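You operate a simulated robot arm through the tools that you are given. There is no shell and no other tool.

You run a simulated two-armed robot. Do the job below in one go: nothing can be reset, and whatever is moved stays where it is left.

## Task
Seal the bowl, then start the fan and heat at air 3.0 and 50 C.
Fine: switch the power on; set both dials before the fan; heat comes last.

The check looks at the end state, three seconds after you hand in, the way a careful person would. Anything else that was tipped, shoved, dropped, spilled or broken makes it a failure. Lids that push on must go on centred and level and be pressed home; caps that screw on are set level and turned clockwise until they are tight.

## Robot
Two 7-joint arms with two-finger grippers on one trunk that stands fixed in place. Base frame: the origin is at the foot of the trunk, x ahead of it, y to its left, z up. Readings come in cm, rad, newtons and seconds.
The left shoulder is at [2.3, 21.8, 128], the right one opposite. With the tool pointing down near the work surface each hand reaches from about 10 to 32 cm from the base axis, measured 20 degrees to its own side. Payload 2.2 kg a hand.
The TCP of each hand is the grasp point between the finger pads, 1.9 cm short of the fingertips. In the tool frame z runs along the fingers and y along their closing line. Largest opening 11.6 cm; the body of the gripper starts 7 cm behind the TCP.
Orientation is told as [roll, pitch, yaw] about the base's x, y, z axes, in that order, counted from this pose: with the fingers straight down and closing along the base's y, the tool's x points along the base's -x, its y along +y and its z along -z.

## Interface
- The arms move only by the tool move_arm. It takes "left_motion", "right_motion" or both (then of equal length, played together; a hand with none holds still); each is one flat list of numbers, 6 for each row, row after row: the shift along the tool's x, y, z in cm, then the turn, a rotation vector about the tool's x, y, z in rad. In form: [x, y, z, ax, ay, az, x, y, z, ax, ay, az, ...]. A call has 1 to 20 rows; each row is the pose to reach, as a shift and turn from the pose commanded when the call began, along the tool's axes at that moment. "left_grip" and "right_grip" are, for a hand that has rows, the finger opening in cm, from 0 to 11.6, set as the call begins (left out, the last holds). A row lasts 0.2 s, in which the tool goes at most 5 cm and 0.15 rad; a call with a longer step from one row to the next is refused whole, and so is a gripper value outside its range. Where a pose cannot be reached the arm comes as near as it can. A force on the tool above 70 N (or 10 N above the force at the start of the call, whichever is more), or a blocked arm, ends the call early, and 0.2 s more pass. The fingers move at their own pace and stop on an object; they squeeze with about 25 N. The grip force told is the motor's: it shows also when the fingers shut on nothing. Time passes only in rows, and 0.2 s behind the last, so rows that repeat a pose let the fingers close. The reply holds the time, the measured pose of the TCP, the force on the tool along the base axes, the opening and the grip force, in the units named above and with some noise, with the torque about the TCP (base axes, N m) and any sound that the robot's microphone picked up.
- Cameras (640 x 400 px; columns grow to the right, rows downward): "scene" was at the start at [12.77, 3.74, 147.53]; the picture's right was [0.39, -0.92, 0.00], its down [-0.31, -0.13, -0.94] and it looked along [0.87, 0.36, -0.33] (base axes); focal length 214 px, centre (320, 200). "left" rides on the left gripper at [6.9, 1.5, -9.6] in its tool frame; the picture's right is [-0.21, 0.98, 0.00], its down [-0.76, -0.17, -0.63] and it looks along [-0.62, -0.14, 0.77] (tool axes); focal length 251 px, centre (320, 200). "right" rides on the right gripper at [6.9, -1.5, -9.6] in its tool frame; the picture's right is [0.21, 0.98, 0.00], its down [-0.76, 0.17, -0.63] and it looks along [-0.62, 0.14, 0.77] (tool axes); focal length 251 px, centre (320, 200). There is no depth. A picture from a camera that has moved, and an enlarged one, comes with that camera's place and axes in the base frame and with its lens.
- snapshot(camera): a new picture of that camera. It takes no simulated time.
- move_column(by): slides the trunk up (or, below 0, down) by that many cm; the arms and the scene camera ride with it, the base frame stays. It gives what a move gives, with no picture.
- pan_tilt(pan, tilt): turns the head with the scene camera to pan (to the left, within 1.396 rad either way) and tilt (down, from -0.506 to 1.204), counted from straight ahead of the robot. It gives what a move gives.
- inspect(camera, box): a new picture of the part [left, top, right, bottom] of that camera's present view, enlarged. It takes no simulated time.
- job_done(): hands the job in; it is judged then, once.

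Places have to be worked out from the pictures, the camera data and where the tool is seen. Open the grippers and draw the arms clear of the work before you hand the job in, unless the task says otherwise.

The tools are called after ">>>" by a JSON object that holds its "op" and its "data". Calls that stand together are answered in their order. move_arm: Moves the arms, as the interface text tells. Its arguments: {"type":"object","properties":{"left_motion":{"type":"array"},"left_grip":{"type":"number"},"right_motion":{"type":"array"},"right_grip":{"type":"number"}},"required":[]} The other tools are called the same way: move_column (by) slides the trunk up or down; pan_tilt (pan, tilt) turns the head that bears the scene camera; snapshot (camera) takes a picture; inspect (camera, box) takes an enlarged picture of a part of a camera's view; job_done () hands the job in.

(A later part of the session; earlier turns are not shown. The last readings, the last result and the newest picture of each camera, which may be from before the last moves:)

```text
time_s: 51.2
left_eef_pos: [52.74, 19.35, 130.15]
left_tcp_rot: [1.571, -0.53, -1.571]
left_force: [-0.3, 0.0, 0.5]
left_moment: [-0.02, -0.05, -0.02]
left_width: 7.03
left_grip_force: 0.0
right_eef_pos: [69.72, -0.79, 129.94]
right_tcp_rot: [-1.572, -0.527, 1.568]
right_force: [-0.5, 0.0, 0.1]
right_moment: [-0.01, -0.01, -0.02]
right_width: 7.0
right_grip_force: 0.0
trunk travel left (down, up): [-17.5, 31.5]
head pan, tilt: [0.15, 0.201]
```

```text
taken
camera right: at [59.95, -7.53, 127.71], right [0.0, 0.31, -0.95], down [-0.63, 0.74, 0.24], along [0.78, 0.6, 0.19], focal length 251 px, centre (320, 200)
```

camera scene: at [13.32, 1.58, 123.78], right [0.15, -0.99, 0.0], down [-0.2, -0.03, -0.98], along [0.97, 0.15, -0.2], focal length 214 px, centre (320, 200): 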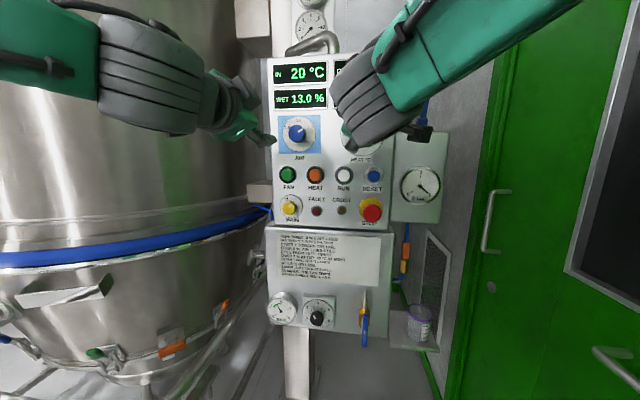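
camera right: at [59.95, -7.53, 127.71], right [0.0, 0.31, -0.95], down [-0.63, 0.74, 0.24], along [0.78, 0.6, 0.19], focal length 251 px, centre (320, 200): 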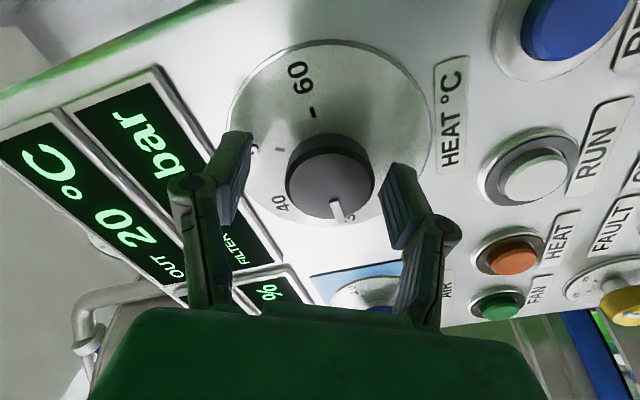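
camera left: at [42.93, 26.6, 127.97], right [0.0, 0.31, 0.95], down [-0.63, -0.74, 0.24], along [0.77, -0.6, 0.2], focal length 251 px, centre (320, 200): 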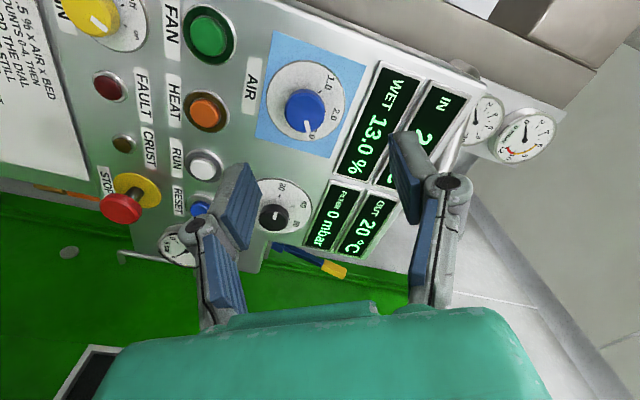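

The knob sits about 0.45 cm off to the tool's +y side. I correct that and close.

>>> {"op": "move_arm", "data": {"right_motion": [0, 0.45, 0.1, 0, 0, 0, 0, 0.45, 0.1, 0, 0, 0]}}

>>> {"op": "move_arm", "data": {"right_motion": [0, 0, 0, 0, 0, 0, 0, 0, 0, 0, 0, 0, 0, 0, 0, 0, 0, 0], "right_grip": 2}}

>>> {"op": "snapshot", "data": {"camera": "right"}}

```text
time_s: 51.8
left_eef_pos: [52.65, 19.3, 130.13]
left_tcp_rot: [1.572, -0.531, -1.572]
left_force: [0.4, -0.4, 0.2]
left_moment: [0.02, -0.01, -0.02]
left_width: 7.0
left_grip_force: 0.0
right_eef_pos: [69.88, -1.4, 130.09]
right_tcp_rot: [-1.579, -0.541, 1.566]
right_force: [0.9, 0.4, -0.5]
right_moment: [0.02, -0.01, 0.0]
right_width: 6.96
right_grip_force: 0.0
trunk travel left (down, up): [-17.5, 31.5]
head pan, tilt: [0.15, 0.201]
```

```text
time_s: 52.6
left_eef_pos: [52.59, 19.47, 130.2]
left_tcp_rot: [1.574, -0.532, -1.574]
left_force: [-0.5, 0.4, 0.2]
left_moment: [0.0, 0.04, -0.01]
left_width: 7.01
left_grip_force: 0.1
right_eef_pos: [69.89, -0.87, 129.27]
right_tcp_rot: [-1.561, -0.534, 1.563]
right_force: [-16.7, 12.1, -25.7]
right_moment: [-0.09, 0.45, 0.37]
right_width: 4.25
right_grip_force: 44.6
trunk travel left (down, up): [-17.5, 31.5]
head pan, tilt: [0.15, 0.201]
```

```text
taken
camera right: at [60.2, -7.5, 127.17], right [-0.01, 0.31, -0.95], down [-0.63, 0.74, 0.25], along [0.78, 0.6, 0.19], focal length 251 px, centre (320, 200)
```

right: 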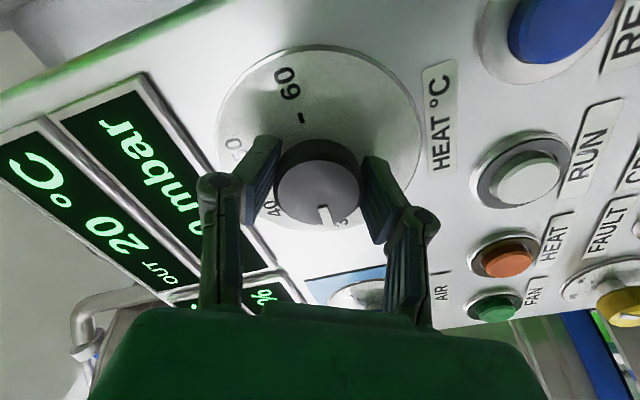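

Gripped at 4.25 cm but with ~26 N side force because the hand was commanded too high. I shift the command down and slightly back to relax it before turning.

>>> {"op": "move_arm", "data": {"right_motion": [0, 0.3, -0.1, 0, 0, 0, 0, 0.6, -0.2, 0, 0, 0, 0, 0.6, -0.2, 0, 0, 0]}}

```text
time_s: 53.4
left_eef_pos: [52.76, 19.96, 130.14]
left_tcp_rot: [1.572, -0.534, -1.57]
left_force: [-0.2, -0.1, -0.2]
left_moment: [0.01, 0.01, -0.02]
left_width: 7.03
left_grip_force: 0.0
right_eef_pos: [69.91, -0.92, 129.36]
right_tcp_rot: [-1.565, -0.543, 1.562]
right_force: [-4.1, 30.0, -12.7]
right_moment: [-0.11, 0.4, 0.05]
right_width: 4.25
right_grip_force: 44.7
trunk travel left (down, up): [-17.5, 31.5]
head pan, tilt: [0.15, 0.201]
```

The side force shifted to +30 N in y. I hold for a moment to see whether it settles before correcting again.

>>> {"op": "move_arm", "data": {"right_motion": [0, 0, 0, 0, 0, 0, 0, 0, 0, 0, 0, 0]}}

```text
time_s: 54.0
left_eef_pos: [52.78, 19.82, 130.1]
left_tcp_rot: [1.571, -0.536, -1.571]
left_force: [-0.6, -0.6, 0.6]
left_moment: [0.03, 0.0, 0.01]
left_width: 6.99
left_grip_force: 0.1
right_eef_pos: [69.88, -0.83, 129.32]
right_tcp_rot: [-1.565, -0.544, 1.562]
right_force: [2.0, 30.6, -10.8]
right_moment: [-0.12, 0.07, 0.11]
right_width: 4.25
right_grip_force: 44.6
trunk travel left (down, up): [-17.5, 31.5]
head pan, tilt: [0.15, 0.201]
```

It is steady, so I shift the command about 0.7 cm toward +y.

>>> {"op": "move_arm", "data": {"right_motion": [-0.25, 0.26, 0, 0, 0, 0, -0.51, 0.52, 0, 0, 0, 0, -0.51, 0.52, 0, 0, 0, 0]}}

```text
time_s: 54.8
left_eef_pos: [52.79, 19.55, 129.99]
left_tcp_rot: [1.573, -0.532, -1.57]
left_force: [-0.4, 0.3, -0.3]
left_moment: [0.02, -0.01, -0.03]
left_width: 7.02
left_grip_force: 0.0
right_eef_pos: [69.99, -0.89, 129.32]
right_tcp_rot: [-1.567, -0.551, 1.56]
right_force: [-3.0, 13.8, -21.0]
right_moment: [-0.13, -0.06, 1.06]
right_width: 4.26
right_grip_force: 44.9
trunk travel left (down, up): [-17.5, 31.5]
head pan, tilt: [0.15, 0.201]
```

Forces are smaller but still down-side; one more small shift down before turning.

>>> {"op": "move_arm", "data": {"right_motion": [-0.05, 0.3, 0, 0, 0, 0, -0.1, 0.6, 0, 0, 0, 0, -0.1, 0.6, 0, 0, 0, 0]}}

```text
time_s: 55.6
left_eef_pos: [52.73, 19.47, 130.17]
left_tcp_rot: [1.57, -0.532, -1.571]
left_force: [-0.6, -0.3, 0.3]
left_moment: [0.01, 0.01, -0.01]
left_width: 6.99
left_grip_force: 0.1
right_eef_pos: [69.95, -0.95, 129.28]
right_tcp_rot: [-1.577, -0.554, 1.557]
right_force: [5.3, 9.8, -4.9]
right_moment: [-0.06, -0.24, 0.9]
right_width: 4.24
right_grip_force: 45.1
trunk travel left (down, up): [-17.5, 31.5]
head pan, tilt: [0.15, 0.201]
```

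Forces are now small. I turn HEAT clockwise 120°.

>>> {"op": "move_arm", "data": {"right_motion": [0, 0, 0, 0, 0, 0.131, 0, 0, 0, 0, 0, 0.262, 0, 0, 0, 0, 0, 0.393, 0, 0, 0, 0, 0, 0.524, 0, 0, 0, 0, 0, 0.655, 0, 0, 0, 0, 0, 0.786, 0, 0, 0, 0, 0, 0.917, 0, 0, 0, 0, 0, 1.048, 0, 0, 0, 0, 0, 1.179, 0, 0, 0, 0, 0, 1.31, 0, 0, 0, 0, 0, 1.441, 0, 0, 0, 0, 0, 1.571, 0, 0, 0, 0, 0, 1.702, 0, 0, 0, 0, 0, 1.833, 0, 0, 0, 0, 0, 1.964, 0, 0, 0, 0, 0, 2.094, 0, 0, 0, 0, 0, 2.094]}}

>>> {"op": "snapshot", "data": {"camera": "right"}}

>>> {"op": "inspect", "data": {"camera": "scene", "box": [320, 90, 420, 170]}}

```text
time_s: 59.2
left_eef_pos: [52.83, 20.34, 129.95]
left_tcp_rot: [1.572, -0.54, -1.571]
left_force: [0.4, 0.6, 0.4]
left_moment: [0.02, -0.01, -0.01]
left_width: 6.99
left_grip_force: 0.1
right_eef_pos: [69.65, 1.98, 127.44]
right_tcp_rot: [1.561, -0.531, -1.56]
right_force: [-2.0, 18.9, -6.6]
right_moment: [-0.21, 0.27, 0.23]
right_width: 2.06
right_grip_force: 0.6
trunk travel left (down, up): [-17.5, 31.5]
head pan, tilt: [0.15, 0.201]
```

```text
taken
camera right: at [59.79, 7.2, 122.75], right [0.0, 0.68, 0.73], down [-0.63, -0.57, 0.53], along [0.78, -0.46, 0.42], focal length 251 px, centre (320, 200)
```

right: 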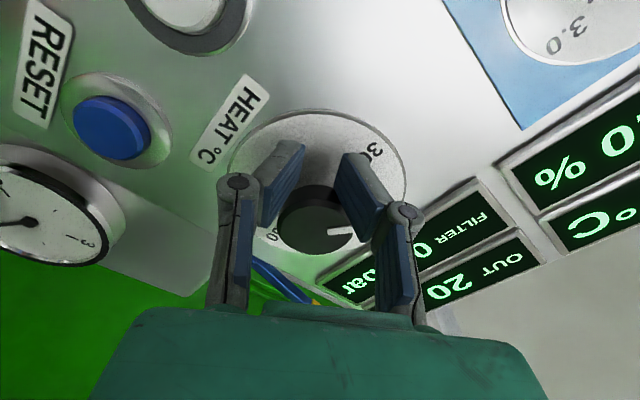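

```text
5.00 times, centred on (370, 130) of scene
camera zoom: at [13.39, 2.74, 123.7], right [0.15, -0.99, 0.01], down [-0.2, -0.04, -0.98], along [0.97, 0.14, -0.2], focal length 1072 px, centre (70, 550)
```

zoom: 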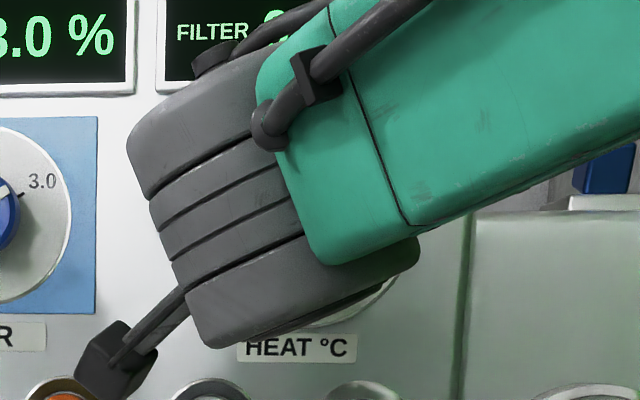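

The grip slipped: the hand's command had drifted down-left, and the fingers are now beside the knob. I back straight out without opening, then check the dial.

>>> {"op": "move_arm", "data": {"right_motion": [0, 0, -2, 0, 0, 0, 0, 0, -5, 0, 0, 0, 0, 0, -9, 0, 0, 0, 0, 0, -12, 0, 0, 0]}}

>>> {"op": "snapshot", "data": {"camera": "right"}}

>>> {"op": "snapshot", "data": {"camera": "scene"}}

```text
time_s: 60.2
left_eef_pos: [52.51, 20.5, 130.07]
left_tcp_rot: [1.575, -0.541, -1.569]
left_force: [0.1, 0.2, -0.3]
left_moment: [0.01, 0.01, -0.01]
left_width: 7.0
left_grip_force: 0.0
right_eef_pos: [57.36, 1.8, 128.28]
right_tcp_rot: [1.573, -0.533, -1.572]
right_force: [-0.4, 0.1, 0.2]
right_moment: [-0.03, -0.03, -0.04]
right_width: 1.99
right_grip_force: 0.0
trunk travel left (down, up): [-17.5, 31.5]
head pan, tilt: [0.15, 0.201]
```

```text
taken
camera right: at [47.68, 7.07, 123.46], right [0.0, 0.68, 0.73], down [-0.63, -0.57, 0.53], along [0.77, -0.46, 0.43], focal length 251 px, centre (320, 200)
```

right: 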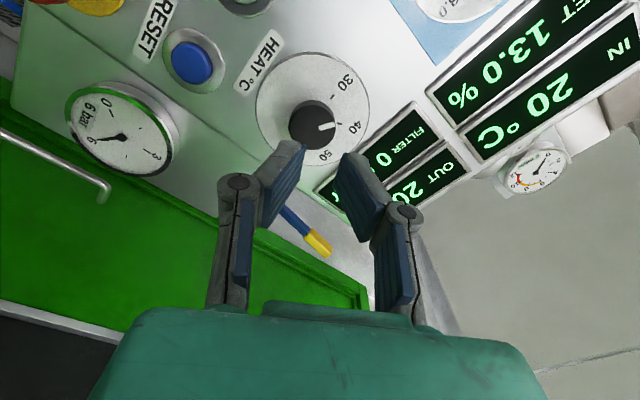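

```text
taken
camera scene: at [13.27, 2.53, 123.77], right [0.15, -0.99, 0.01], down [-0.2, -0.04, -0.98], along [0.97, 0.14, -0.2], focal length 214 px, centre (320, 200)
```

scene: 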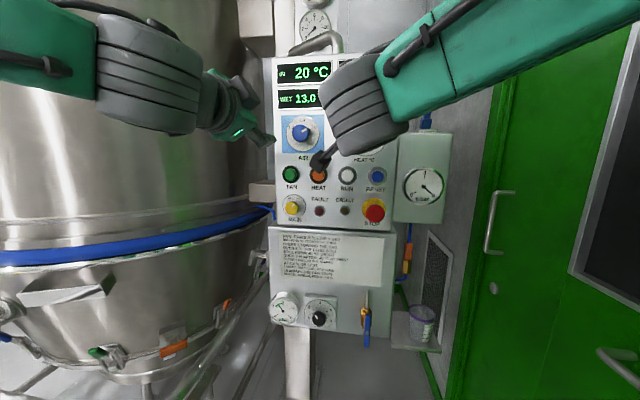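

HEAT is now somewhere past 40. I enlarge the dial to read it exactly.

>>> {"op": "inspect", "data": {"camera": "right", "box": [240, 40, 390, 180]}}

>>> {"op": "inspect", "data": {"camera": "left", "box": [220, 150, 370, 260]}}

```text
2.86 times, centred on (315, 110) of right
camera zoom: at [47.68, 7.07, 123.46], right [0.0, 0.68, 0.73], down [-0.63, -0.57, 0.53], along [0.77, -0.46, 0.43], focal length 718 px, centre (334, 457)
```

zoom: 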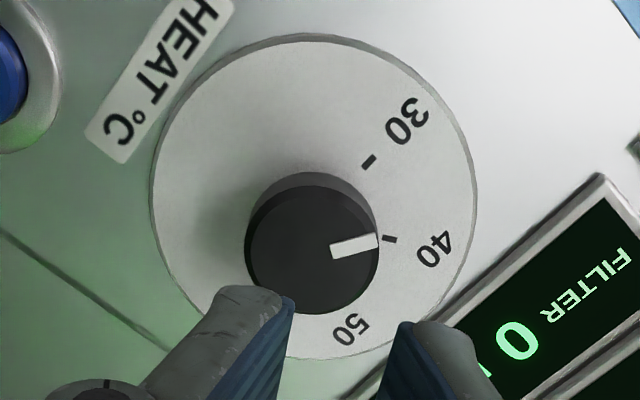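

```text
3.64 times, centred on (295, 205) of left
camera zoom: at [42.95, 27.35, 127.88], right [0.0, 0.32, 0.95], down [-0.63, -0.73, 0.24], along [0.77, -0.6, 0.2], focal length 914 px, centre (411, 182)
```

zoom: 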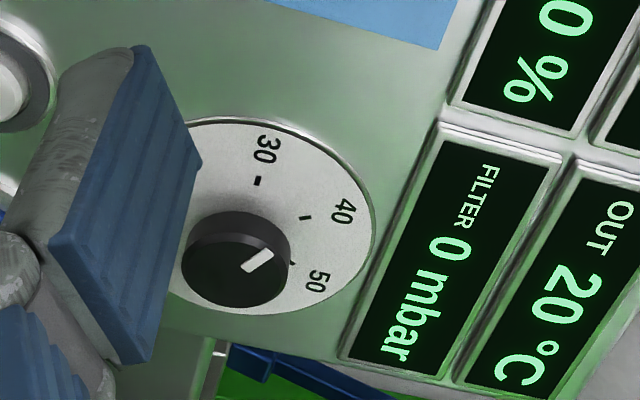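

HEAT reads roughly 35. I drop the right hand below the dial, rolling it to −45°, so the head camera gets a clear, straight view.

>>> {"op": "move_arm", "data": {"right_motion": [0.2, -1.2, -0.2, 0, 0, -0.131, 0.4, -2.4, -0.4, 0, 0, -0.262, 0.6, -3.6, -0.6, 0, 0, -0.393, 0.8, -4.8, -0.9, 0, 0, -0.524, 1, -6, -1.1, 0, 0, -0.655, 1.2, -7.2, -1.3, 0, 0, -0.786, 1.4, -8.4, -1.5, 0, 0, -0.917, 1.6, -9.6, -1.7, 0, 0, -1.048, 1.8, -10.8, -1.9, 0, 0, -1.179, 2, -12, -2.1, 0, 0, -1.31, 2.2, -13.2, -2.4, 0, 0, -1.441, 2.4, -14.4, -2.6, 0, 0, -1.571, 2.6, -15.6, -2.8, 0, 0, -1.702, 2.8, -16.9, -3, 0, 0, -1.833], "right_grip": 7}}

>>> {"op": "snapshot", "data": {"camera": "scene"}}

>>> {"op": "inspect", "data": {"camera": "scene", "box": [330, 100, 410, 164]}}

```text
time_s: 63.2
left_eef_pos: [52.75, 18.58, 130.29]
left_tcp_rot: [1.573, -0.524, -1.571]
left_force: [0.6, -0.3, -0.1]
left_moment: [0.0, -0.03, 0.02]
left_width: 7.0
left_grip_force: 0.1
right_eef_pos: [54.63, -6.12, 111.93]
right_tcp_rot: [-1.568, -0.788, 1.569]
right_force: [0.7, -1.4, 0.9]
right_moment: [-0.02, -0.01, 0.0]
right_width: 6.99
right_grip_force: 0.1
trunk travel left (down, up): [-17.5, 31.5]
head pan, tilt: [0.15, 0.201]
```

```text
taken
camera scene: at [13.33, 0.41, 123.79], right [0.15, -0.99, -0.01], down [-0.2, -0.02, -0.98], along [0.97, 0.15, -0.2], focal length 214 px, centre (320, 200)
```

scene: 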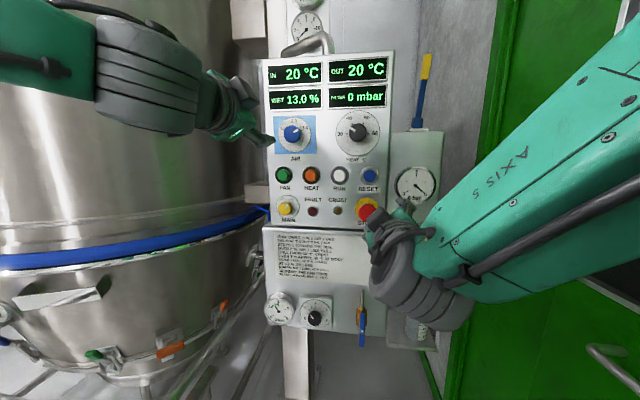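

```text
6.25 times, centred on (370, 132) of scene
camera zoom: at [13.33, 0.41, 123.79], right [0.15, -0.99, -0.01], down [-0.2, -0.02, -0.98], along [0.97, 0.15, -0.2], focal length 1340 px, centre (8, 625)
```

zoom: 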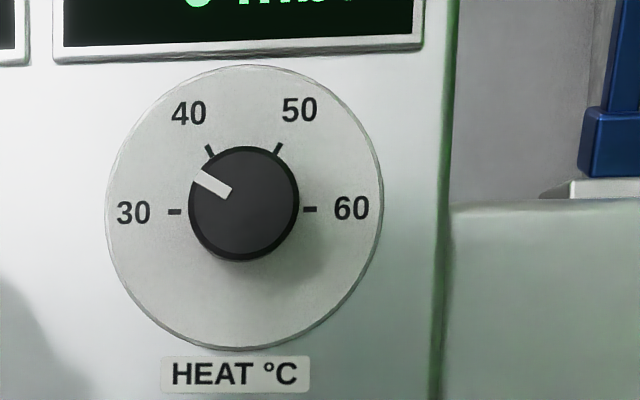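

HEAT reads 34.7, so it needs about 92° more clockwise. The trunk sways a little under load, so I'll rely on the measured pose. I return to the standoff before the knob ([70.2,−0.75,129.4]).

>>> {"op": "move_arm", "data": {"right_motion": [-2.7, -1.43, 0.65, 0, 0, 0, -5.4, -2.85, 1.3, 0, 0, 0, -8.1, -4.28, 1.95, 0, 0, 0, -10.8, -5.7, 2.6, 0, 0, 0, -13.5, -7.13, 3.25, 0, 0, 0, -16.2, -8.55, 3.9, 0, 0, 0, -16.2, -8.55, 3.9, 0, 0, 0, -16.2, -8.55, 3.9, 0, 0, 0]}}

>>> {"op": "snapshot", "data": {"camera": "right"}}

```text
time_s: 65.0
left_eef_pos: [52.77, 19.47, 130.32]
left_tcp_rot: [1.572, -0.529, -1.571]
left_force: [-0.2, 0.3, 0.8]
left_moment: [-0.01, 0.02, 0.01]
left_width: 6.99
left_grip_force: 0.0
right_eef_pos: [58.52, 0.43, 129.6]
right_tcp_rot: [-1.572, -0.785, 1.571]
right_force: [0.0, 0.3, 0.0]
right_moment: [-0.02, 0.0, 0.0]
right_width: 6.99
right_grip_force: 0.1
trunk travel left (down, up): [-17.5, 31.5]
head pan, tilt: [0.15, 0.201]
```

```text
taken
camera right: at [48.86, -5.61, 125.75], right [0.0, 0.54, -0.84], down [-0.63, 0.65, 0.42], along [0.77, 0.53, 0.34], focal length 251 px, centre (320, 200)
```

right: 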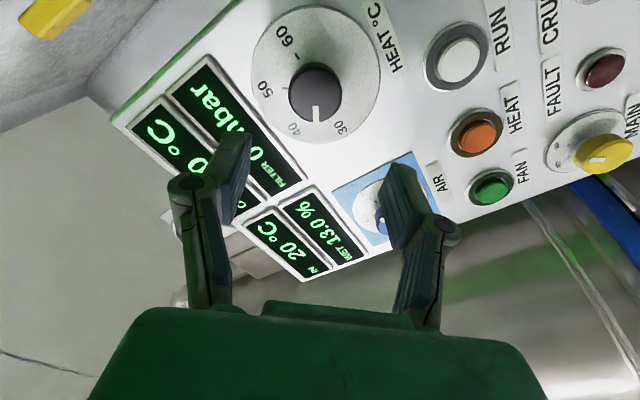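

Measured y is +0.43, about 1.1 cm too far left. I advance partway (to x ≈ 65.5) with that correction and re-measure.

>>> {"op": "move_arm", "data": {"right_motion": [0.48, -0.34, 3.5, 0, 0, 0, 0.95, -0.67, 7, 0, 0, 0, 0.95, -0.67, 7, 0, 0, 0, 0.95, -0.67, 7, 0, 0, 0]}}

>>> {"op": "snapshot", "data": {"camera": "right"}}

```text
time_s: 66.0
left_eef_pos: [52.67, 19.92, 130.01]
left_tcp_rot: [1.569, -0.536, -1.57]
left_force: [0.6, 0.8, -0.3]
left_moment: [-0.03, -0.02, -0.05]
left_width: 7.01
left_grip_force: 0.3
right_eef_pos: [65.48, -0.46, 129.26]
right_tcp_rot: [-1.569, -0.779, 1.569]
right_force: [-0.2, 0.8, -1.1]
right_moment: [0.01, 0.0, -0.01]
right_width: 7.0
right_grip_force: 0.0
trunk travel left (down, up): [-17.5, 31.5]
head pan, tilt: [0.15, 0.201]
```

```text
taken
camera right: at [55.81, -6.32, 125.5], right [0.0, 0.53, -0.84], down [-0.63, 0.65, 0.42], along [0.78, 0.53, 0.34], focal length 251 px, centre (320, 200)
```

right: 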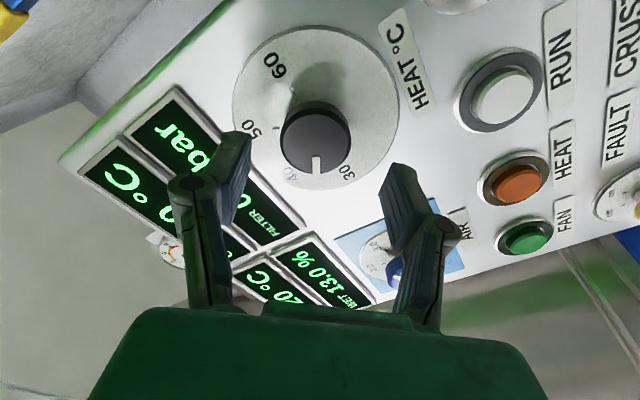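

Knob estimate from here is about [70.2,−0.5,129.55]; the hand is at [65.5,−0.46,129.3]. I advance the last 4.4 cm.

>>> {"op": "move_arm", "data": {"right_motion": [-0.05, -0.1, 2, 0, 0, 0, -0.07, -0.2, 3.5, 0, 0, 0, -0.07, -0.2, 4.4, 0, 0, 0, -0.07, -0.2, 4.4, 0, 0, 0, -0.07, -0.2, 4.4, 0, 0, 0]}}

>>> {"op": "snapshot", "data": {"camera": "right"}}

```text
time_s: 67.2
left_eef_pos: [52.63, 18.95, 130.07]
left_tcp_rot: [1.573, -0.529, -1.573]
left_force: [0.1, -0.1, 0.4]
left_moment: [0.0, 0.01, 0.04]
left_width: 7.01
left_grip_force: 0.1
right_eef_pos: [69.81, -1.52, 129.53]
right_tcp_rot: [-1.572, -0.788, 1.569]
right_force: [-0.3, -0.1, 0.3]
right_moment: [-0.01, -0.04, 0.04]
right_width: 7.0
right_grip_force: 0.0
trunk travel left (down, up): [-17.5, 31.5]
head pan, tilt: [0.15, 0.201]
```

```text
taken
camera right: at [60.17, -7.41, 125.64], right [0.0, 0.54, -0.84], down [-0.63, 0.65, 0.42], along [0.78, 0.53, 0.34], focal length 251 px, centre (320, 200)
```

right: 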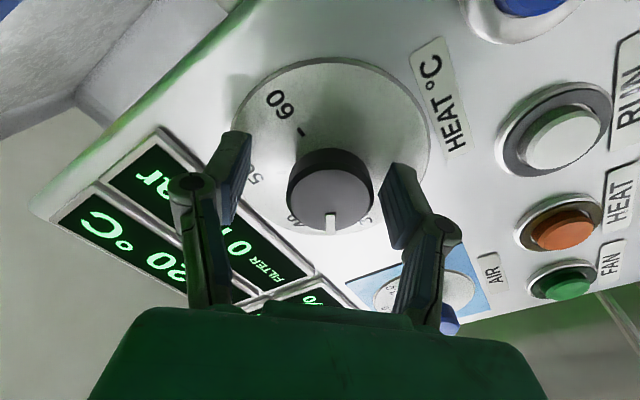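

Both hands' readings move together, so the trunk is still swaying after the motion. I wait about 1.6 s for it to settle and re-measure.

>>> {"op": "move_arm", "data": {"right_motion": [0, 0, 0, 0, 0, 0, 0, 0, 0, 0, 0, 0, 0, 0, 0, 0, 0, 0, 0, 0, 0, 0, 0, 0, 0, 0, 0, 0, 0, 0, 0, 0, 0, 0, 0, 0, 0, 0, 0, 0, 0, 0]}}

>>> {"op": "snapshot", "data": {"camera": "right"}}

```text
time_s: 68.8
left_eef_pos: [52.65, 19.3, 130.25]
left_tcp_rot: [1.573, -0.531, -1.573]
left_force: [-0.9, -0.9, 0.2]
left_moment: [0.0, 0.0, 0.0]
left_width: 6.98
left_grip_force: 0.1
right_eef_pos: [69.87, -1.16, 129.43]
right_tcp_rot: [-1.569, -0.788, 1.568]
right_force: [-0.4, 0.7, 0.1]
right_moment: [0.0, -0.01, 0.02]
right_width: 7.01
right_grip_force: 0.0
trunk travel left (down, up): [-17.5, 31.5]
head pan, tilt: [0.15, 0.201]
```

```text
taken
camera right: at [60.17, -7.01, 125.62], right [0.0, 0.54, -0.84], down [-0.63, 0.65, 0.42], along [0.78, 0.53, 0.34], focal length 251 px, centre (320, 200)
```

right: 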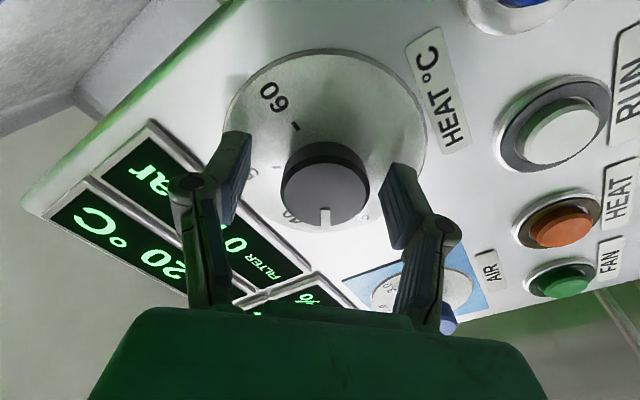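

It settled with the knob nearly centred (about 0.2 cm toward tool +y). I nudge that and close.

>>> {"op": "move_arm", "data": {"right_motion": [0, 0.2, 0, 0, 0, 0, 0, 0.2, 0, 0, 0, 0, 0, 0.2, 0, 0, 0, 0, 0, 0.2, 0, 0, 0, 0], "right_grip": 2}}

>>> {"op": "snapshot", "data": {"camera": "right"}}

```text
time_s: 69.8
left_eef_pos: [52.63, 19.38, 130.08]
left_tcp_rot: [1.571, -0.53, -1.57]
left_force: [0.0, 0.8, -1.5]
left_moment: [-0.02, -0.01, -0.01]
left_width: 7.0
left_grip_force: 0.1
right_eef_pos: [70.0, -0.98, 129.13]
right_tcp_rot: [-1.564, -0.784, 1.568]
right_force: [-1.3, 1.5, -9.1]
right_moment: [-0.05, 0.22, 0.13]
right_width: 4.27
right_grip_force: 44.7
trunk travel left (down, up): [-17.5, 31.5]
head pan, tilt: [0.15, 0.201]
```

```text
taken
camera right: at [60.19, -6.82, 125.35], right [0.0, 0.54, -0.84], down [-0.63, 0.65, 0.42], along [0.78, 0.53, 0.34], focal length 251 px, centre (320, 200)
```

right: 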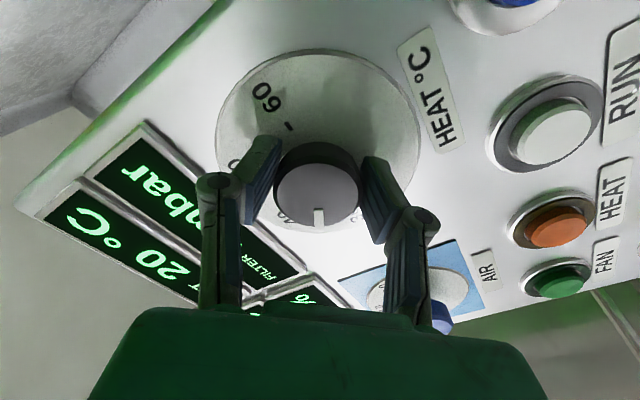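

A good grip with only ~9 N side force. I turn gently about 46° first and check that it holds.

>>> {"op": "move_arm", "data": {"right_motion": [0, 0, 0, 0, 0, 0.08, 0, 0, 0, 0, 0, 0.16, 0, 0, 0, 0, 0, 0.24, 0, 0, 0, 0, 0, 0.32, 0, 0, 0, 0, 0, 0.4, 0, 0, 0, 0, 0, 0.48, 0, 0, 0, 0, 0, 0.56, 0, 0, 0, 0, 0, 0.64, 0, 0, 0, 0, 0, 0.72, 0, 0, 0, 0, 0, 0.803]}}

>>> {"op": "snapshot", "data": {"camera": "right"}}

```text
time_s: 72.0
left_eef_pos: [52.78, 20.0, 129.99]
left_tcp_rot: [1.572, -0.537, -1.571]
left_force: [-1.1, 0.4, -0.6]
left_moment: [-0.03, -0.01, -0.01]
left_width: 6.99
left_grip_force: 0.0
right_eef_pos: [70.18, -0.48, 129.46]
right_tcp_rot: [1.178, -1.532, -1.17]
right_force: [-9.3, 39.1, -31.3]
right_moment: [-0.01, 0.6, 0.67]
right_width: 4.2
right_grip_force: 44.5
trunk travel left (down, up): [-17.5, 31.5]
head pan, tilt: [0.15, 0.201]
```

```text
taken
camera right: at [60.37, -1.87, 122.64], right [-0.01, 0.98, -0.18], down [-0.62, 0.13, 0.77], along [0.78, 0.12, 0.61], focal length 251 px, centre (320, 200)
```

right: 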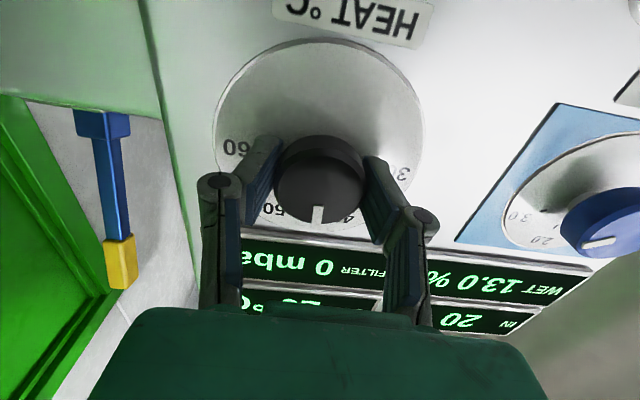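

The knob is turning with the hand (now about 42 °C), but the side force has grown to ~50 N. I ease the command 0.4 cm left and 0.3 cm down and see.

>>> {"op": "move_arm", "data": {"right_motion": [0.15, 0.2, 0, 0, 0, 0, 0.3, 0.4, 0, 0, 0, 0, 0.3, 0.4, 0, 0, 0, 0, 0.3, 0.4, 0, 0, 0, 0]}}

```text
time_s: 73.0
left_eef_pos: [52.88, 19.92, 129.94]
left_tcp_rot: [1.572, -0.537, -1.571]
left_force: [-0.7, 0.5, -0.4]
left_moment: [0.02, 0.0, -0.01]
left_width: 7.0
left_grip_force: 0.0
right_eef_pos: [70.25, -0.54, 129.53]
right_tcp_rot: [1.333, -1.535, -1.329]
right_force: [-1.0, 36.0, -20.8]
right_moment: [-0.01, 0.33, 0.59]
right_width: 4.2
right_grip_force: 45.3
trunk travel left (down, up): [-17.5, 31.5]
head pan, tilt: [0.15, 0.201]
```

The force drops only slowly with corrections, so it's safer to let go, recentre at this angle and regrip for the rest. I open the fingers and wait for the trunk to settle.

>>> {"op": "move_arm", "data": {"right_motion": [0, 0, 0, 0, 0, 0, 0, 0, 0, 0, 0, 0, 0, 0, 0, 0, 0, 0, 0, 0, 0, 0, 0, 0, 0, 0, 0, 0, 0, 0, 0, 0, 0, 0, 0, 0, 0, 0, 0, 0, 0, 0, 0, 0, 0, 0, 0, 0], "right_grip": 7}}

>>> {"op": "snapshot", "data": {"camera": "right"}}

```text
time_s: 74.8
left_eef_pos: [52.62, 19.44, 130.16]
left_tcp_rot: [1.572, -0.53, -1.573]
left_force: [-0.6, -0.2, -0.3]
left_moment: [-0.03, -0.02, 0.02]
left_width: 7.0
left_grip_force: 0.1
right_eef_pos: [70.03, -2.19, 130.22]
right_tcp_rot: [1.675, -1.524, -1.687]
right_force: [-2.4, 7.2, 1.9]
right_moment: [0.12, 0.07, 0.12]
right_width: 7.52
right_grip_force: 3.9
trunk travel left (down, up): [-17.5, 31.5]
head pan, tilt: [0.15, 0.201]
```

```text
taken
camera right: at [60.32, -3.16, 123.26], right [0.01, 0.99, -0.17], down [-0.63, 0.14, 0.76], along [0.77, 0.1, 0.63], focal length 251 px, centre (320, 200)
```

right: 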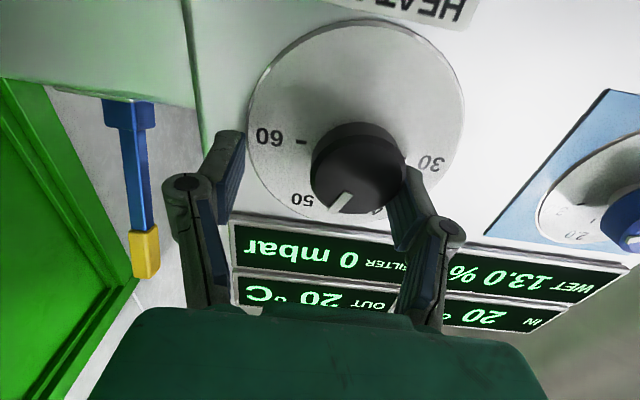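

On release the hand sprang to y = −2.2, z = 130.2, so its command had wandered during the turn and dragged the knob to about 46. I recentre the open fingers around the knob (+1.3 cm y, −0.9 cm z) and see how it follows.

>>> {"op": "move_arm", "data": {"right_motion": [0.45, 0.65, 0, 0, 0, 0, 0.9, 1.3, 0, 0, 0, 0, 0.9, 1.3, 0, 0, 0, 0, 0.9, 1.3, 0, 0, 0, 0, 0.9, 1.3, 0, 0, 0, 0]}}

>>> {"op": "snapshot", "data": {"camera": "right"}}

```text
time_s: 76.0
left_eef_pos: [52.51, 19.33, 130.23]
left_tcp_rot: [1.571, -0.532, -1.573]
left_force: [0.4, 0.3, -0.2]
left_moment: [0.03, 0.03, -0.03]
left_width: 7.0
left_grip_force: 0.2
right_eef_pos: [70.12, -1.26, 129.45]
right_tcp_rot: [1.636, -1.518, -1.655]
right_force: [-0.5, 0.0, -0.2]
right_moment: [0.01, -0.02, 0.0]
right_width: 6.95
right_grip_force: 0.0
trunk travel left (down, up): [-17.5, 31.5]
head pan, tilt: [0.15, 0.201]
```

```text
taken
camera right: at [60.48, -2.22, 122.43], right [0.02, 0.99, -0.16], down [-0.63, 0.14, 0.76], along [0.77, 0.09, 0.63], focal length 251 px, centre (320, 200)
```

right: 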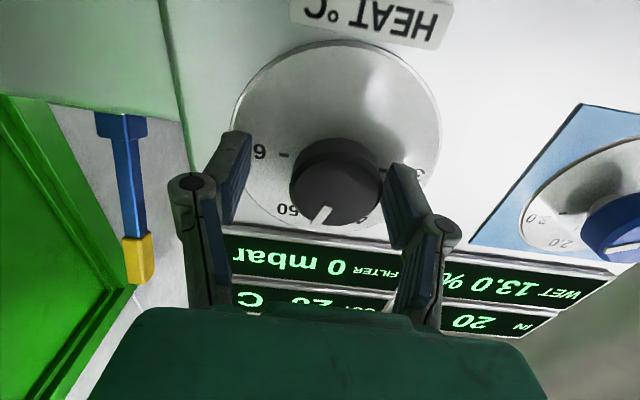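

Now the hand follows; the knob centre appears about 0.8 cm further left (y ≈ −0.5). I enlarge the dial to read the present setting.

>>> {"op": "inspect", "data": {"camera": "right", "box": [220, 30, 460, 240]}}

>>> {"op": "inspect", "data": {"camera": "scene", "box": [320, 90, 420, 170]}}

>>> {"op": "inspect", "data": {"camera": "left", "box": [220, 150, 370, 260]}}

```text
1.90 times, centred on (340, 135) of right
camera zoom: at [60.48, -2.22, 122.43], right [0.02, 0.99, -0.16], down [-0.63, 0.14, 0.76], along [0.77, 0.09, 0.63], focal length 479 px, centre (282, 324)
```

zoom: 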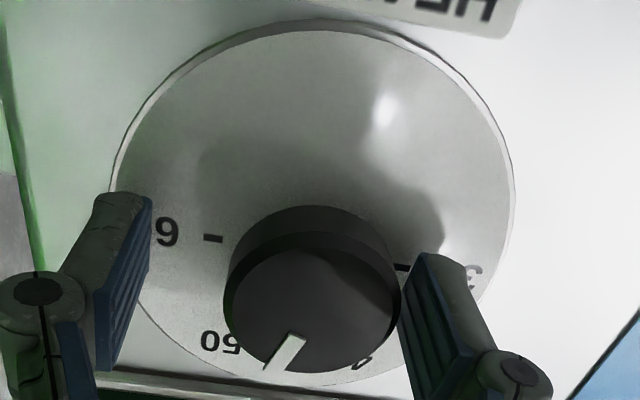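

```text
5.00 times, centred on (370, 130) of scene
camera zoom: at [13.37, 1.54, 123.77], right [0.15, -0.99, 0.0], down [-0.2, -0.03, -0.98], along [0.97, 0.15, -0.2], focal length 1072 px, centre (70, 550)
```

zoom: 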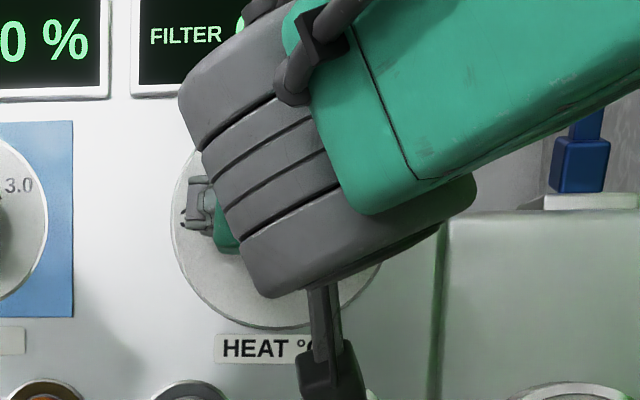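

```text
3.64 times, centred on (295, 205) of left
camera zoom: at [43.04, 26.15, 128.03], right [0.0, 0.31, 0.95], down [-0.63, -0.74, 0.24], along [0.77, -0.6, 0.2], focal length 914 px, centre (411, 182)
```

zoom: 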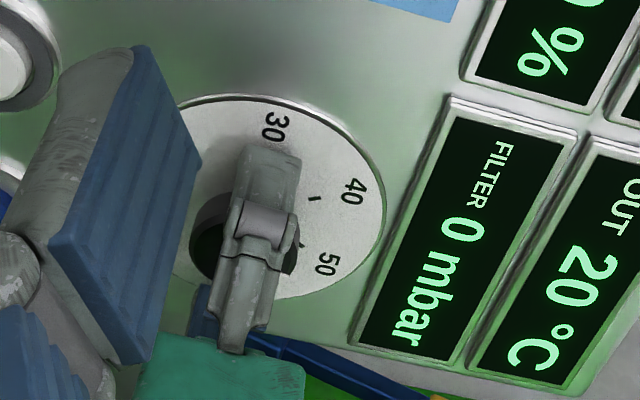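

The pointer seems near 50 already. I centre the fingers (+0.7 cm y), back the hand out and drop it away to read the dial straight on.

>>> {"op": "move_arm", "data": {"right_motion": [0, 0.7, 0, 0, 0, 0, 0, 0.7, -3, 0, 0, 0, 0, 0.7, -7, 0, 0, 0, 0, 0.7, -11, 0, 0, 0, 4, -0.5, -12, 0, 0, 0, 8, -2, -12, 0, 0, 0, 12, -4, -12, 0, 0, 0, 16, -6, -12, 0, 0, 0]}}

>>> {"op": "inspect", "data": {"camera": "scene", "box": [330, 100, 410, 164]}}

>>> {"op": "snapshot", "data": {"camera": "scene"}}

```text
time_s: 77.8
left_eef_pos: [52.88, 19.18, 130.05]
left_tcp_rot: [1.571, -0.531, -1.57]
left_force: [0.1, 1.1, -0.7]
left_moment: [0.02, 0.01, 0.01]
left_width: 6.98
left_grip_force: 0.1
right_eef_pos: [57.92, -5.25, 111.75]
right_tcp_rot: [1.492, -1.552, -1.493]
right_force: [0.1, -0.1, 0.6]
right_moment: [-0.02, -0.02, -0.01]
right_width: 7.0
right_grip_force: 0.1
trunk travel left (down, up): [-17.5, 31.5]
head pan, tilt: [0.15, 0.201]
```

```text
6.25 times, centred on (370, 132) of scene
camera zoom: at [13.5, 1.34, 123.76], right [0.15, -0.99, 0.0], down [-0.2, -0.03, -0.98], along [0.97, 0.15, -0.2], focal length 1340 px, centre (8, 625)
```

zoom: 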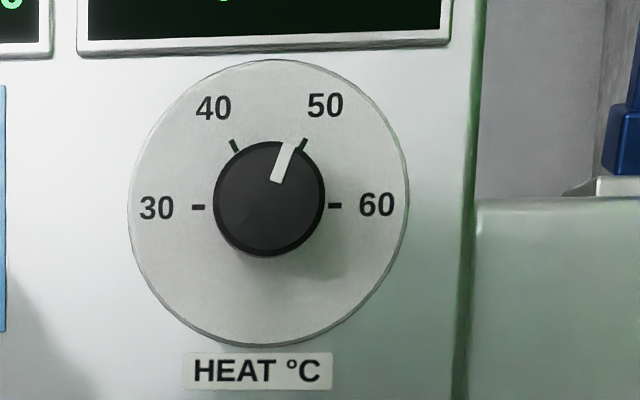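

```text
taken
camera scene: at [13.5, 1.34, 123.76], right [0.15, -0.99, 0.0], down [-0.2, -0.03, -0.98], along [0.97, 0.15, -0.2], focal length 214 px, centre (320, 200)
```

scene: 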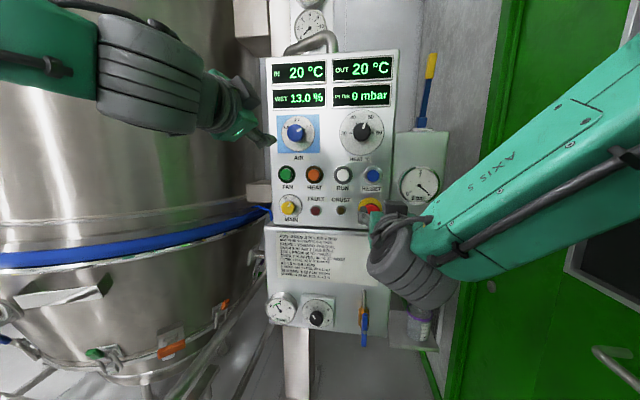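

HEAT is now about 48.5. I zoom in for a finer reading.

>>> {"op": "inspect", "data": {"camera": "scene", "box": [344, 106, 384, 138]}}

```text
12.50 times, centred on (364, 122) of scene
camera zoom: at [13.5, 1.34, 123.76], right [0.15, -0.99, 0.0], down [-0.2, -0.03, -0.98], along [0.97, 0.15, -0.2], focal length 2681 px, centre (-230, 1175)
```

zoom: 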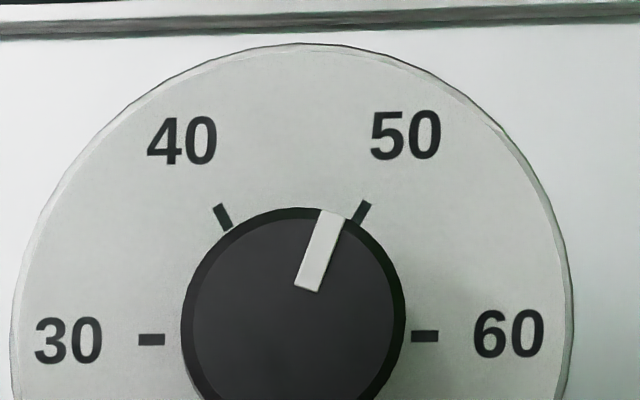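

It reads 48.0, so it needs about 12° more. I bring the right hand back to a standoff at roll ≈ −6° and let the trunk settle.

>>> {"op": "move_arm", "data": {"right_motion": [-3.5, 0.95, 0.8, 0, 0, -0.02, -7.1, 1.9, 1.6, 0, 0, -0.04, -10.6, 2.85, 2.4, 0, 0, -0.06, -14.1, 3.8, 3.2, 0, 0, -0.08, -17.6, 4.75, 4, 0, 0, -0.1, -17.6, 4.75, 4, 0, 0, -0.1, -17.6, 4.75, 4, 0, 0, -0.1, -17.6, 4.75, 4, 0, 0, -0.1, -17.6, 4.75, 4, 0, 0, -0.1, -17.6, 4.75, 4, 0, 0, -0.1]}}

>>> {"op": "snapshot", "data": {"camera": "right"}}

```text
time_s: 80.0
left_eef_pos: [52.59, 19.4, 130.3]
left_tcp_rot: [1.571, -0.53, -1.572]
left_force: [-0.1, 0.5, -0.8]
left_moment: [0.0, 0.05, 0.01]
left_width: 7.01
left_grip_force: 0.0
right_eef_pos: [61.99, -0.82, 129.82]
right_tcp_rot: [-1.563, -1.489, 1.562]
right_force: [-0.7, -1.0, -1.2]
right_moment: [0.04, 0.01, -0.01]
right_width: 7.01
right_grip_force: 0.0
trunk travel left (down, up): [-17.5, 31.5]
head pan, tilt: [0.15, 0.201]
```

```text
taken
camera right: at [52.25, -2.79, 123.09], right [0.0, 0.96, -0.29], down [-0.63, 0.23, 0.74], along [0.78, 0.19, 0.6], focal length 251 px, centre (320, 200)
```

right: 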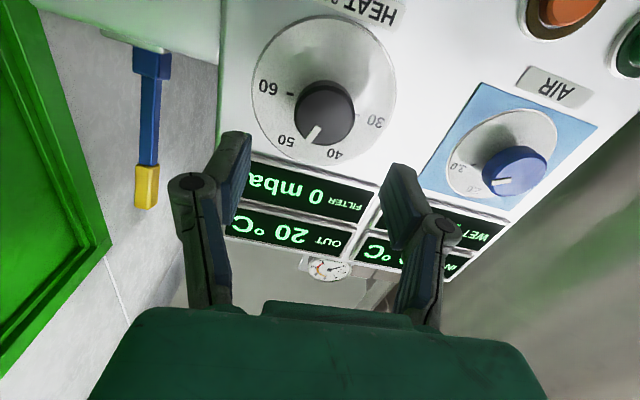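

The knob centre is at about (y −0.45, z 129.35). I advance with the small correction and hold to settle.

>>> {"op": "move_arm", "data": {"right_motion": [0.2, 0.2, 2.5, 0, 0, 0, 0.42, 0.39, 5, 0, 0, 0, 0.42, 0.39, 7, 0, 0, 0, 0.42, 0.39, 7.9, 0, 0, 0, 0.42, 0.39, 7.9, 0, 0, 0, 0.42, 0.39, 7.9, 0, 0, 0, 0.42, 0.39, 7.9, 0, 0, 0, 0.42, 0.39, 7.9, 0, 0, 0]}}

>>> {"op": "snapshot", "data": {"camera": "right"}}

```text
time_s: 81.8
left_eef_pos: [52.65, 19.31, 130.16]
left_tcp_rot: [1.572, -0.53, -1.574]
left_force: [0.6, 0.1, -0.2]
left_moment: [-0.01, -0.01, -0.02]
left_width: 7.0
left_grip_force: 0.1
right_eef_pos: [69.94, -0.21, 129.32]
right_tcp_rot: [-1.56, -1.487, 1.56]
right_force: [-0.4, 0.4, 0.5]
right_moment: [0.01, -0.03, -0.03]
right_width: 6.98
right_grip_force: 0.1
trunk travel left (down, up): [-17.5, 31.5]
head pan, tilt: [0.15, 0.201]
```

```text
taken
camera right: at [60.2, -2.31, 122.52], right [0.0, 0.96, -0.29], down [-0.63, 0.23, 0.74], along [0.78, 0.19, 0.6], focal length 251 px, centre (320, 200)
```

right: 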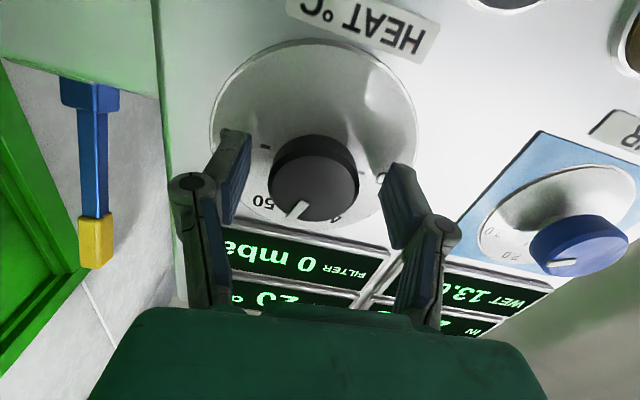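

Well centred. I close and read the forces.

>>> {"op": "move_arm", "data": {"right_motion": [0, 0, 0, 0, 0, 0, 0, 0, 0, 0, 0, 0, 0, 0, 0, 0, 0, 0, 0, 0, 0, 0, 0, 0], "right_grip": 2}}

>>> {"op": "snapshot", "data": {"camera": "right"}}

```text
time_s: 82.8
left_eef_pos: [52.76, 19.08, 130.01]
left_tcp_rot: [1.571, -0.528, -1.572]
left_force: [0.0, -0.8, -0.7]
left_moment: [0.02, -0.01, -0.02]
left_width: 7.0
left_grip_force: 0.0
right_eef_pos: [69.93, -0.6, 129.21]
right_tcp_rot: [-1.57, -1.49, 1.567]
right_force: [1.3, -6.1, 2.0]
right_moment: [0.01, 0.04, -0.38]
right_width: 4.25
right_grip_force: 44.4
trunk travel left (down, up): [-17.5, 31.5]
head pan, tilt: [0.15, 0.201]
```

```text
taken
camera right: at [60.23, -2.55, 122.53], right [0.0, 0.96, -0.29], down [-0.63, 0.23, 0.74], along [0.78, 0.18, 0.6], focal length 251 px, centre (320, 200)
```

right: 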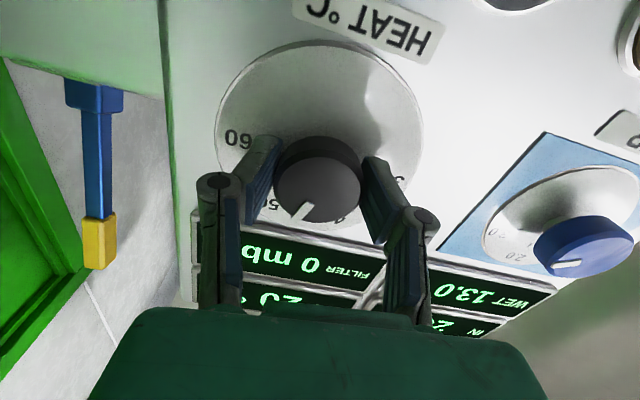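

Grip is clean (about 6 N). I turn +12° (0.206 rad) and hold.

>>> {"op": "move_arm", "data": {"right_motion": [0, 0, 0, 0, 0, 0.05, 0, 0, 0, 0, 0, 0.1, 0, 0, 0, 0, 0, 0.15, 0, 0, 0, 0, 0, 0.206, 0, 0, 0, 0, 0, 0.206, 0, 0, 0, 0, 0, 0.206, 0, 0, 0, 0, 0, 0.206]}}

```text
time_s: 84.4
left_eef_pos: [52.81, 19.06, 130.26]
left_tcp_rot: [1.569, -0.53, -1.571]
left_force: [0.6, -0.5, -0.3]
left_moment: [0.01, 0.01, -0.03]
left_width: 6.99
left_grip_force: 0.1
right_eef_pos: [69.92, -0.48, 129.26]
right_tcp_rot: [1.571, -1.445, -1.573]
right_force: [14.6, -8.2, 12.6]
right_moment: [0.01, -0.15, -0.2]
right_width: 4.25
right_grip_force: 45.2
trunk travel left (down, up): [-17.5, 31.5]
head pan, tilt: [0.15, 0.201]
```

The hand turned exactly 12°. I release, retreat and drop the hand away to verify.

>>> {"op": "move_arm", "data": {"right_motion": [0, 0, 0, 0, 0, 0, 0, 0, 0, 0, 0, 0, 0, 0, 0, 0, 0, 0, 0, 0, -3, 0, 0, 0, 0, 0, -7, 0, 0, 0, 0, 0, -11, 0, 0, 0, 4, -1, -12, 0, 0, 0, 8, -2.5, -12, 0, 0, 0, 12, -4, -12, 0, 0, 0, 16, -6, -12, 0, 0, 0], "right_grip": 7}}

>>> {"op": "inspect", "data": {"camera": "scene", "box": [340, 100, 388, 138]}}

>>> {"op": "inspect", "data": {"camera": "scene", "box": [264, 100, 344, 164]}}

```text
time_s: 86.6
left_eef_pos: [52.64, 19.32, 130.09]
left_tcp_rot: [1.57, -0.532, -1.571]
left_force: [0.5, 0.2, 0.3]
left_moment: [0.01, -0.01, 0.01]
left_width: 7.0
left_grip_force: 0.1
right_eef_pos: [57.86, -4.23, 112.43]
right_tcp_rot: [1.555, -1.444, -1.557]
right_force: [-0.2, -0.8, -1.1]
right_moment: [-0.02, -0.03, -0.02]
right_width: 7.01
right_grip_force: 0.1
trunk travel left (down, up): [-17.5, 31.5]
head pan, tilt: [0.15, 0.201]
```

```text
10.53 times, centred on (364, 119) of scene
camera zoom: at [13.51, 1.45, 123.75], right [0.15, -0.99, 0.0], down [-0.2, -0.03, -0.98], along [0.97, 0.15, -0.2], focal length 2258 px, centre (-143, 1053)
```

zoom: 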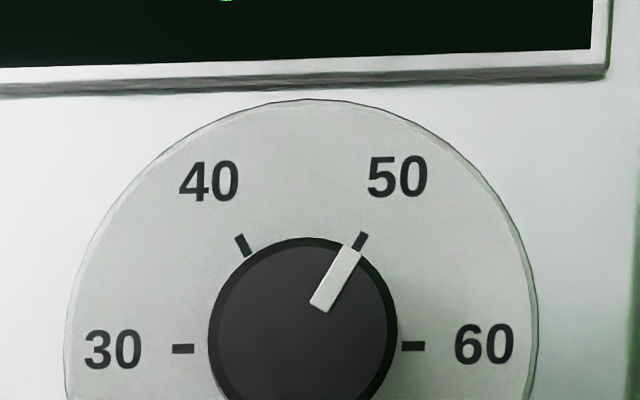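

```text
6.25 times, centred on (304, 132) of scene
camera zoom: at [13.51, 1.45, 123.75], right [0.15, -0.99, 0.0], down [-0.2, -0.03, -0.98], along [0.97, 0.15, -0.2], focal length 1340 px, centre (420, 625)
```

zoom: 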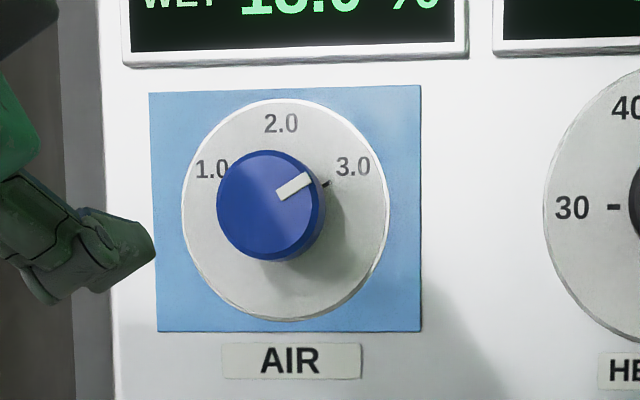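

HEAT reads 50 and AIR 3.0. Now I close the left fingers and bring them to a standoff before FAN (≈[72,19.8,118.3]), and draw the right hand back.

>>> {"op": "move_arm", "data": {"left_motion": [0.79, -1.25, 1.43, 0, 0, -0.131, 1.58, -2.5, 2.85, 0, 0, -0.262, 2.36, -3.74, 4.28, 0, 0, -0.393, 3.15, -5, 5.7, 0, 0, -0.524, 3.94, -6.23, 7.13, 0, 0, -0.655, 4.73, -7.48, 8.55, 0, 0, -0.786, 5.5, -8.72, 9.98, 0, 0, -0.917, 6.3, -9.97, 11.4, 0, 0, -1.047, 6.3, -9.97, 11.4, 0, 0, -1.047, 6.3, -9.97, 11.4, 0, 0, -1.047, 6.3, -9.97, 11.4, 0, 0, -1.047, 6.3, -9.97, 11.4, 0, 0, -1.047], "right_motion": [0, -0.4, -1.9, 0, 0, 0, 0, -0.8, -3.8, 0, 0, 0, 0, -1.2, -5.7, 0, 0, 0, 0, -1.6, -7.6, 0, 0, 0, 0, -2, -9.5, 0, 0, 0, 0, -2.4, -11.4, 0, 0, 0, 0, -2.8, -13.3, 0, 0, 0, 0, -3.2, -15, 0, 0, 0, 0, -3.2, -15, 0, 0, 0, 0, -3.2, -15, 0, 0, 0, 0, -3.2, -15, 0, 0, 0, 0, -3.2, -15, 0, 0, 0], "left_grip": 0}}

>>> {"op": "snapshot", "data": {"camera": "left"}}

>>> {"op": "inspect", "data": {"camera": "scene", "box": [200, 130, 400, 255]}}

```text
time_s: 89.2
left_eef_pos: [64.24, 19.78, 118.44]
left_tcp_rot: [-1.752, -1.563, 1.751]
left_force: [-0.8, 0.9, -0.2]
left_moment: [0.01, 0.01, 0.01]
left_width: 0.0
left_grip_force: 24.9
right_eef_pos: [42.81, -7.41, 112.22]
right_tcp_rot: [1.566, -1.449, -1.567]
right_force: [0.0, 0.2, -0.2]
right_moment: [0.02, 0.0, -0.02]
right_width: 6.97
right_grip_force: 0.1
trunk travel left (down, up): [-17.5, 31.5]
head pan, tilt: [0.15, 0.201]
```

```text
taken
camera left: at [54.63, 21.34, 111.51], right [0.0, 0.98, 0.21], down [-0.63, -0.16, 0.76], along [0.77, -0.13, 0.62], focal length 251 px, centre (320, 200)
```

left: 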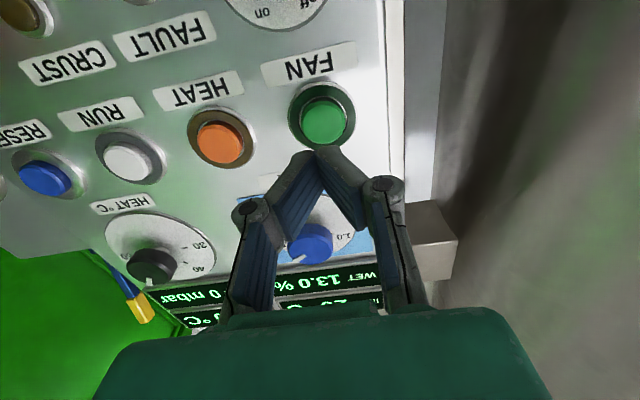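

```text
3.20 times, centred on (300, 192) of scene
camera zoom: at [13.37, 1.44, 123.78], right [0.15, -0.99, 0.0], down [-0.2, -0.03, -0.98], along [0.97, 0.15, -0.2], focal length 686 px, centre (384, 224)
```

zoom: 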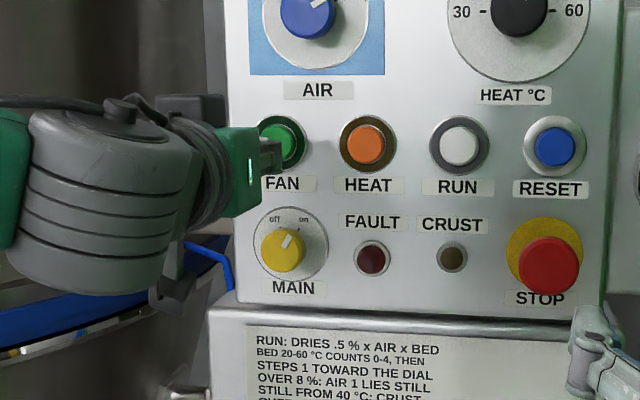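

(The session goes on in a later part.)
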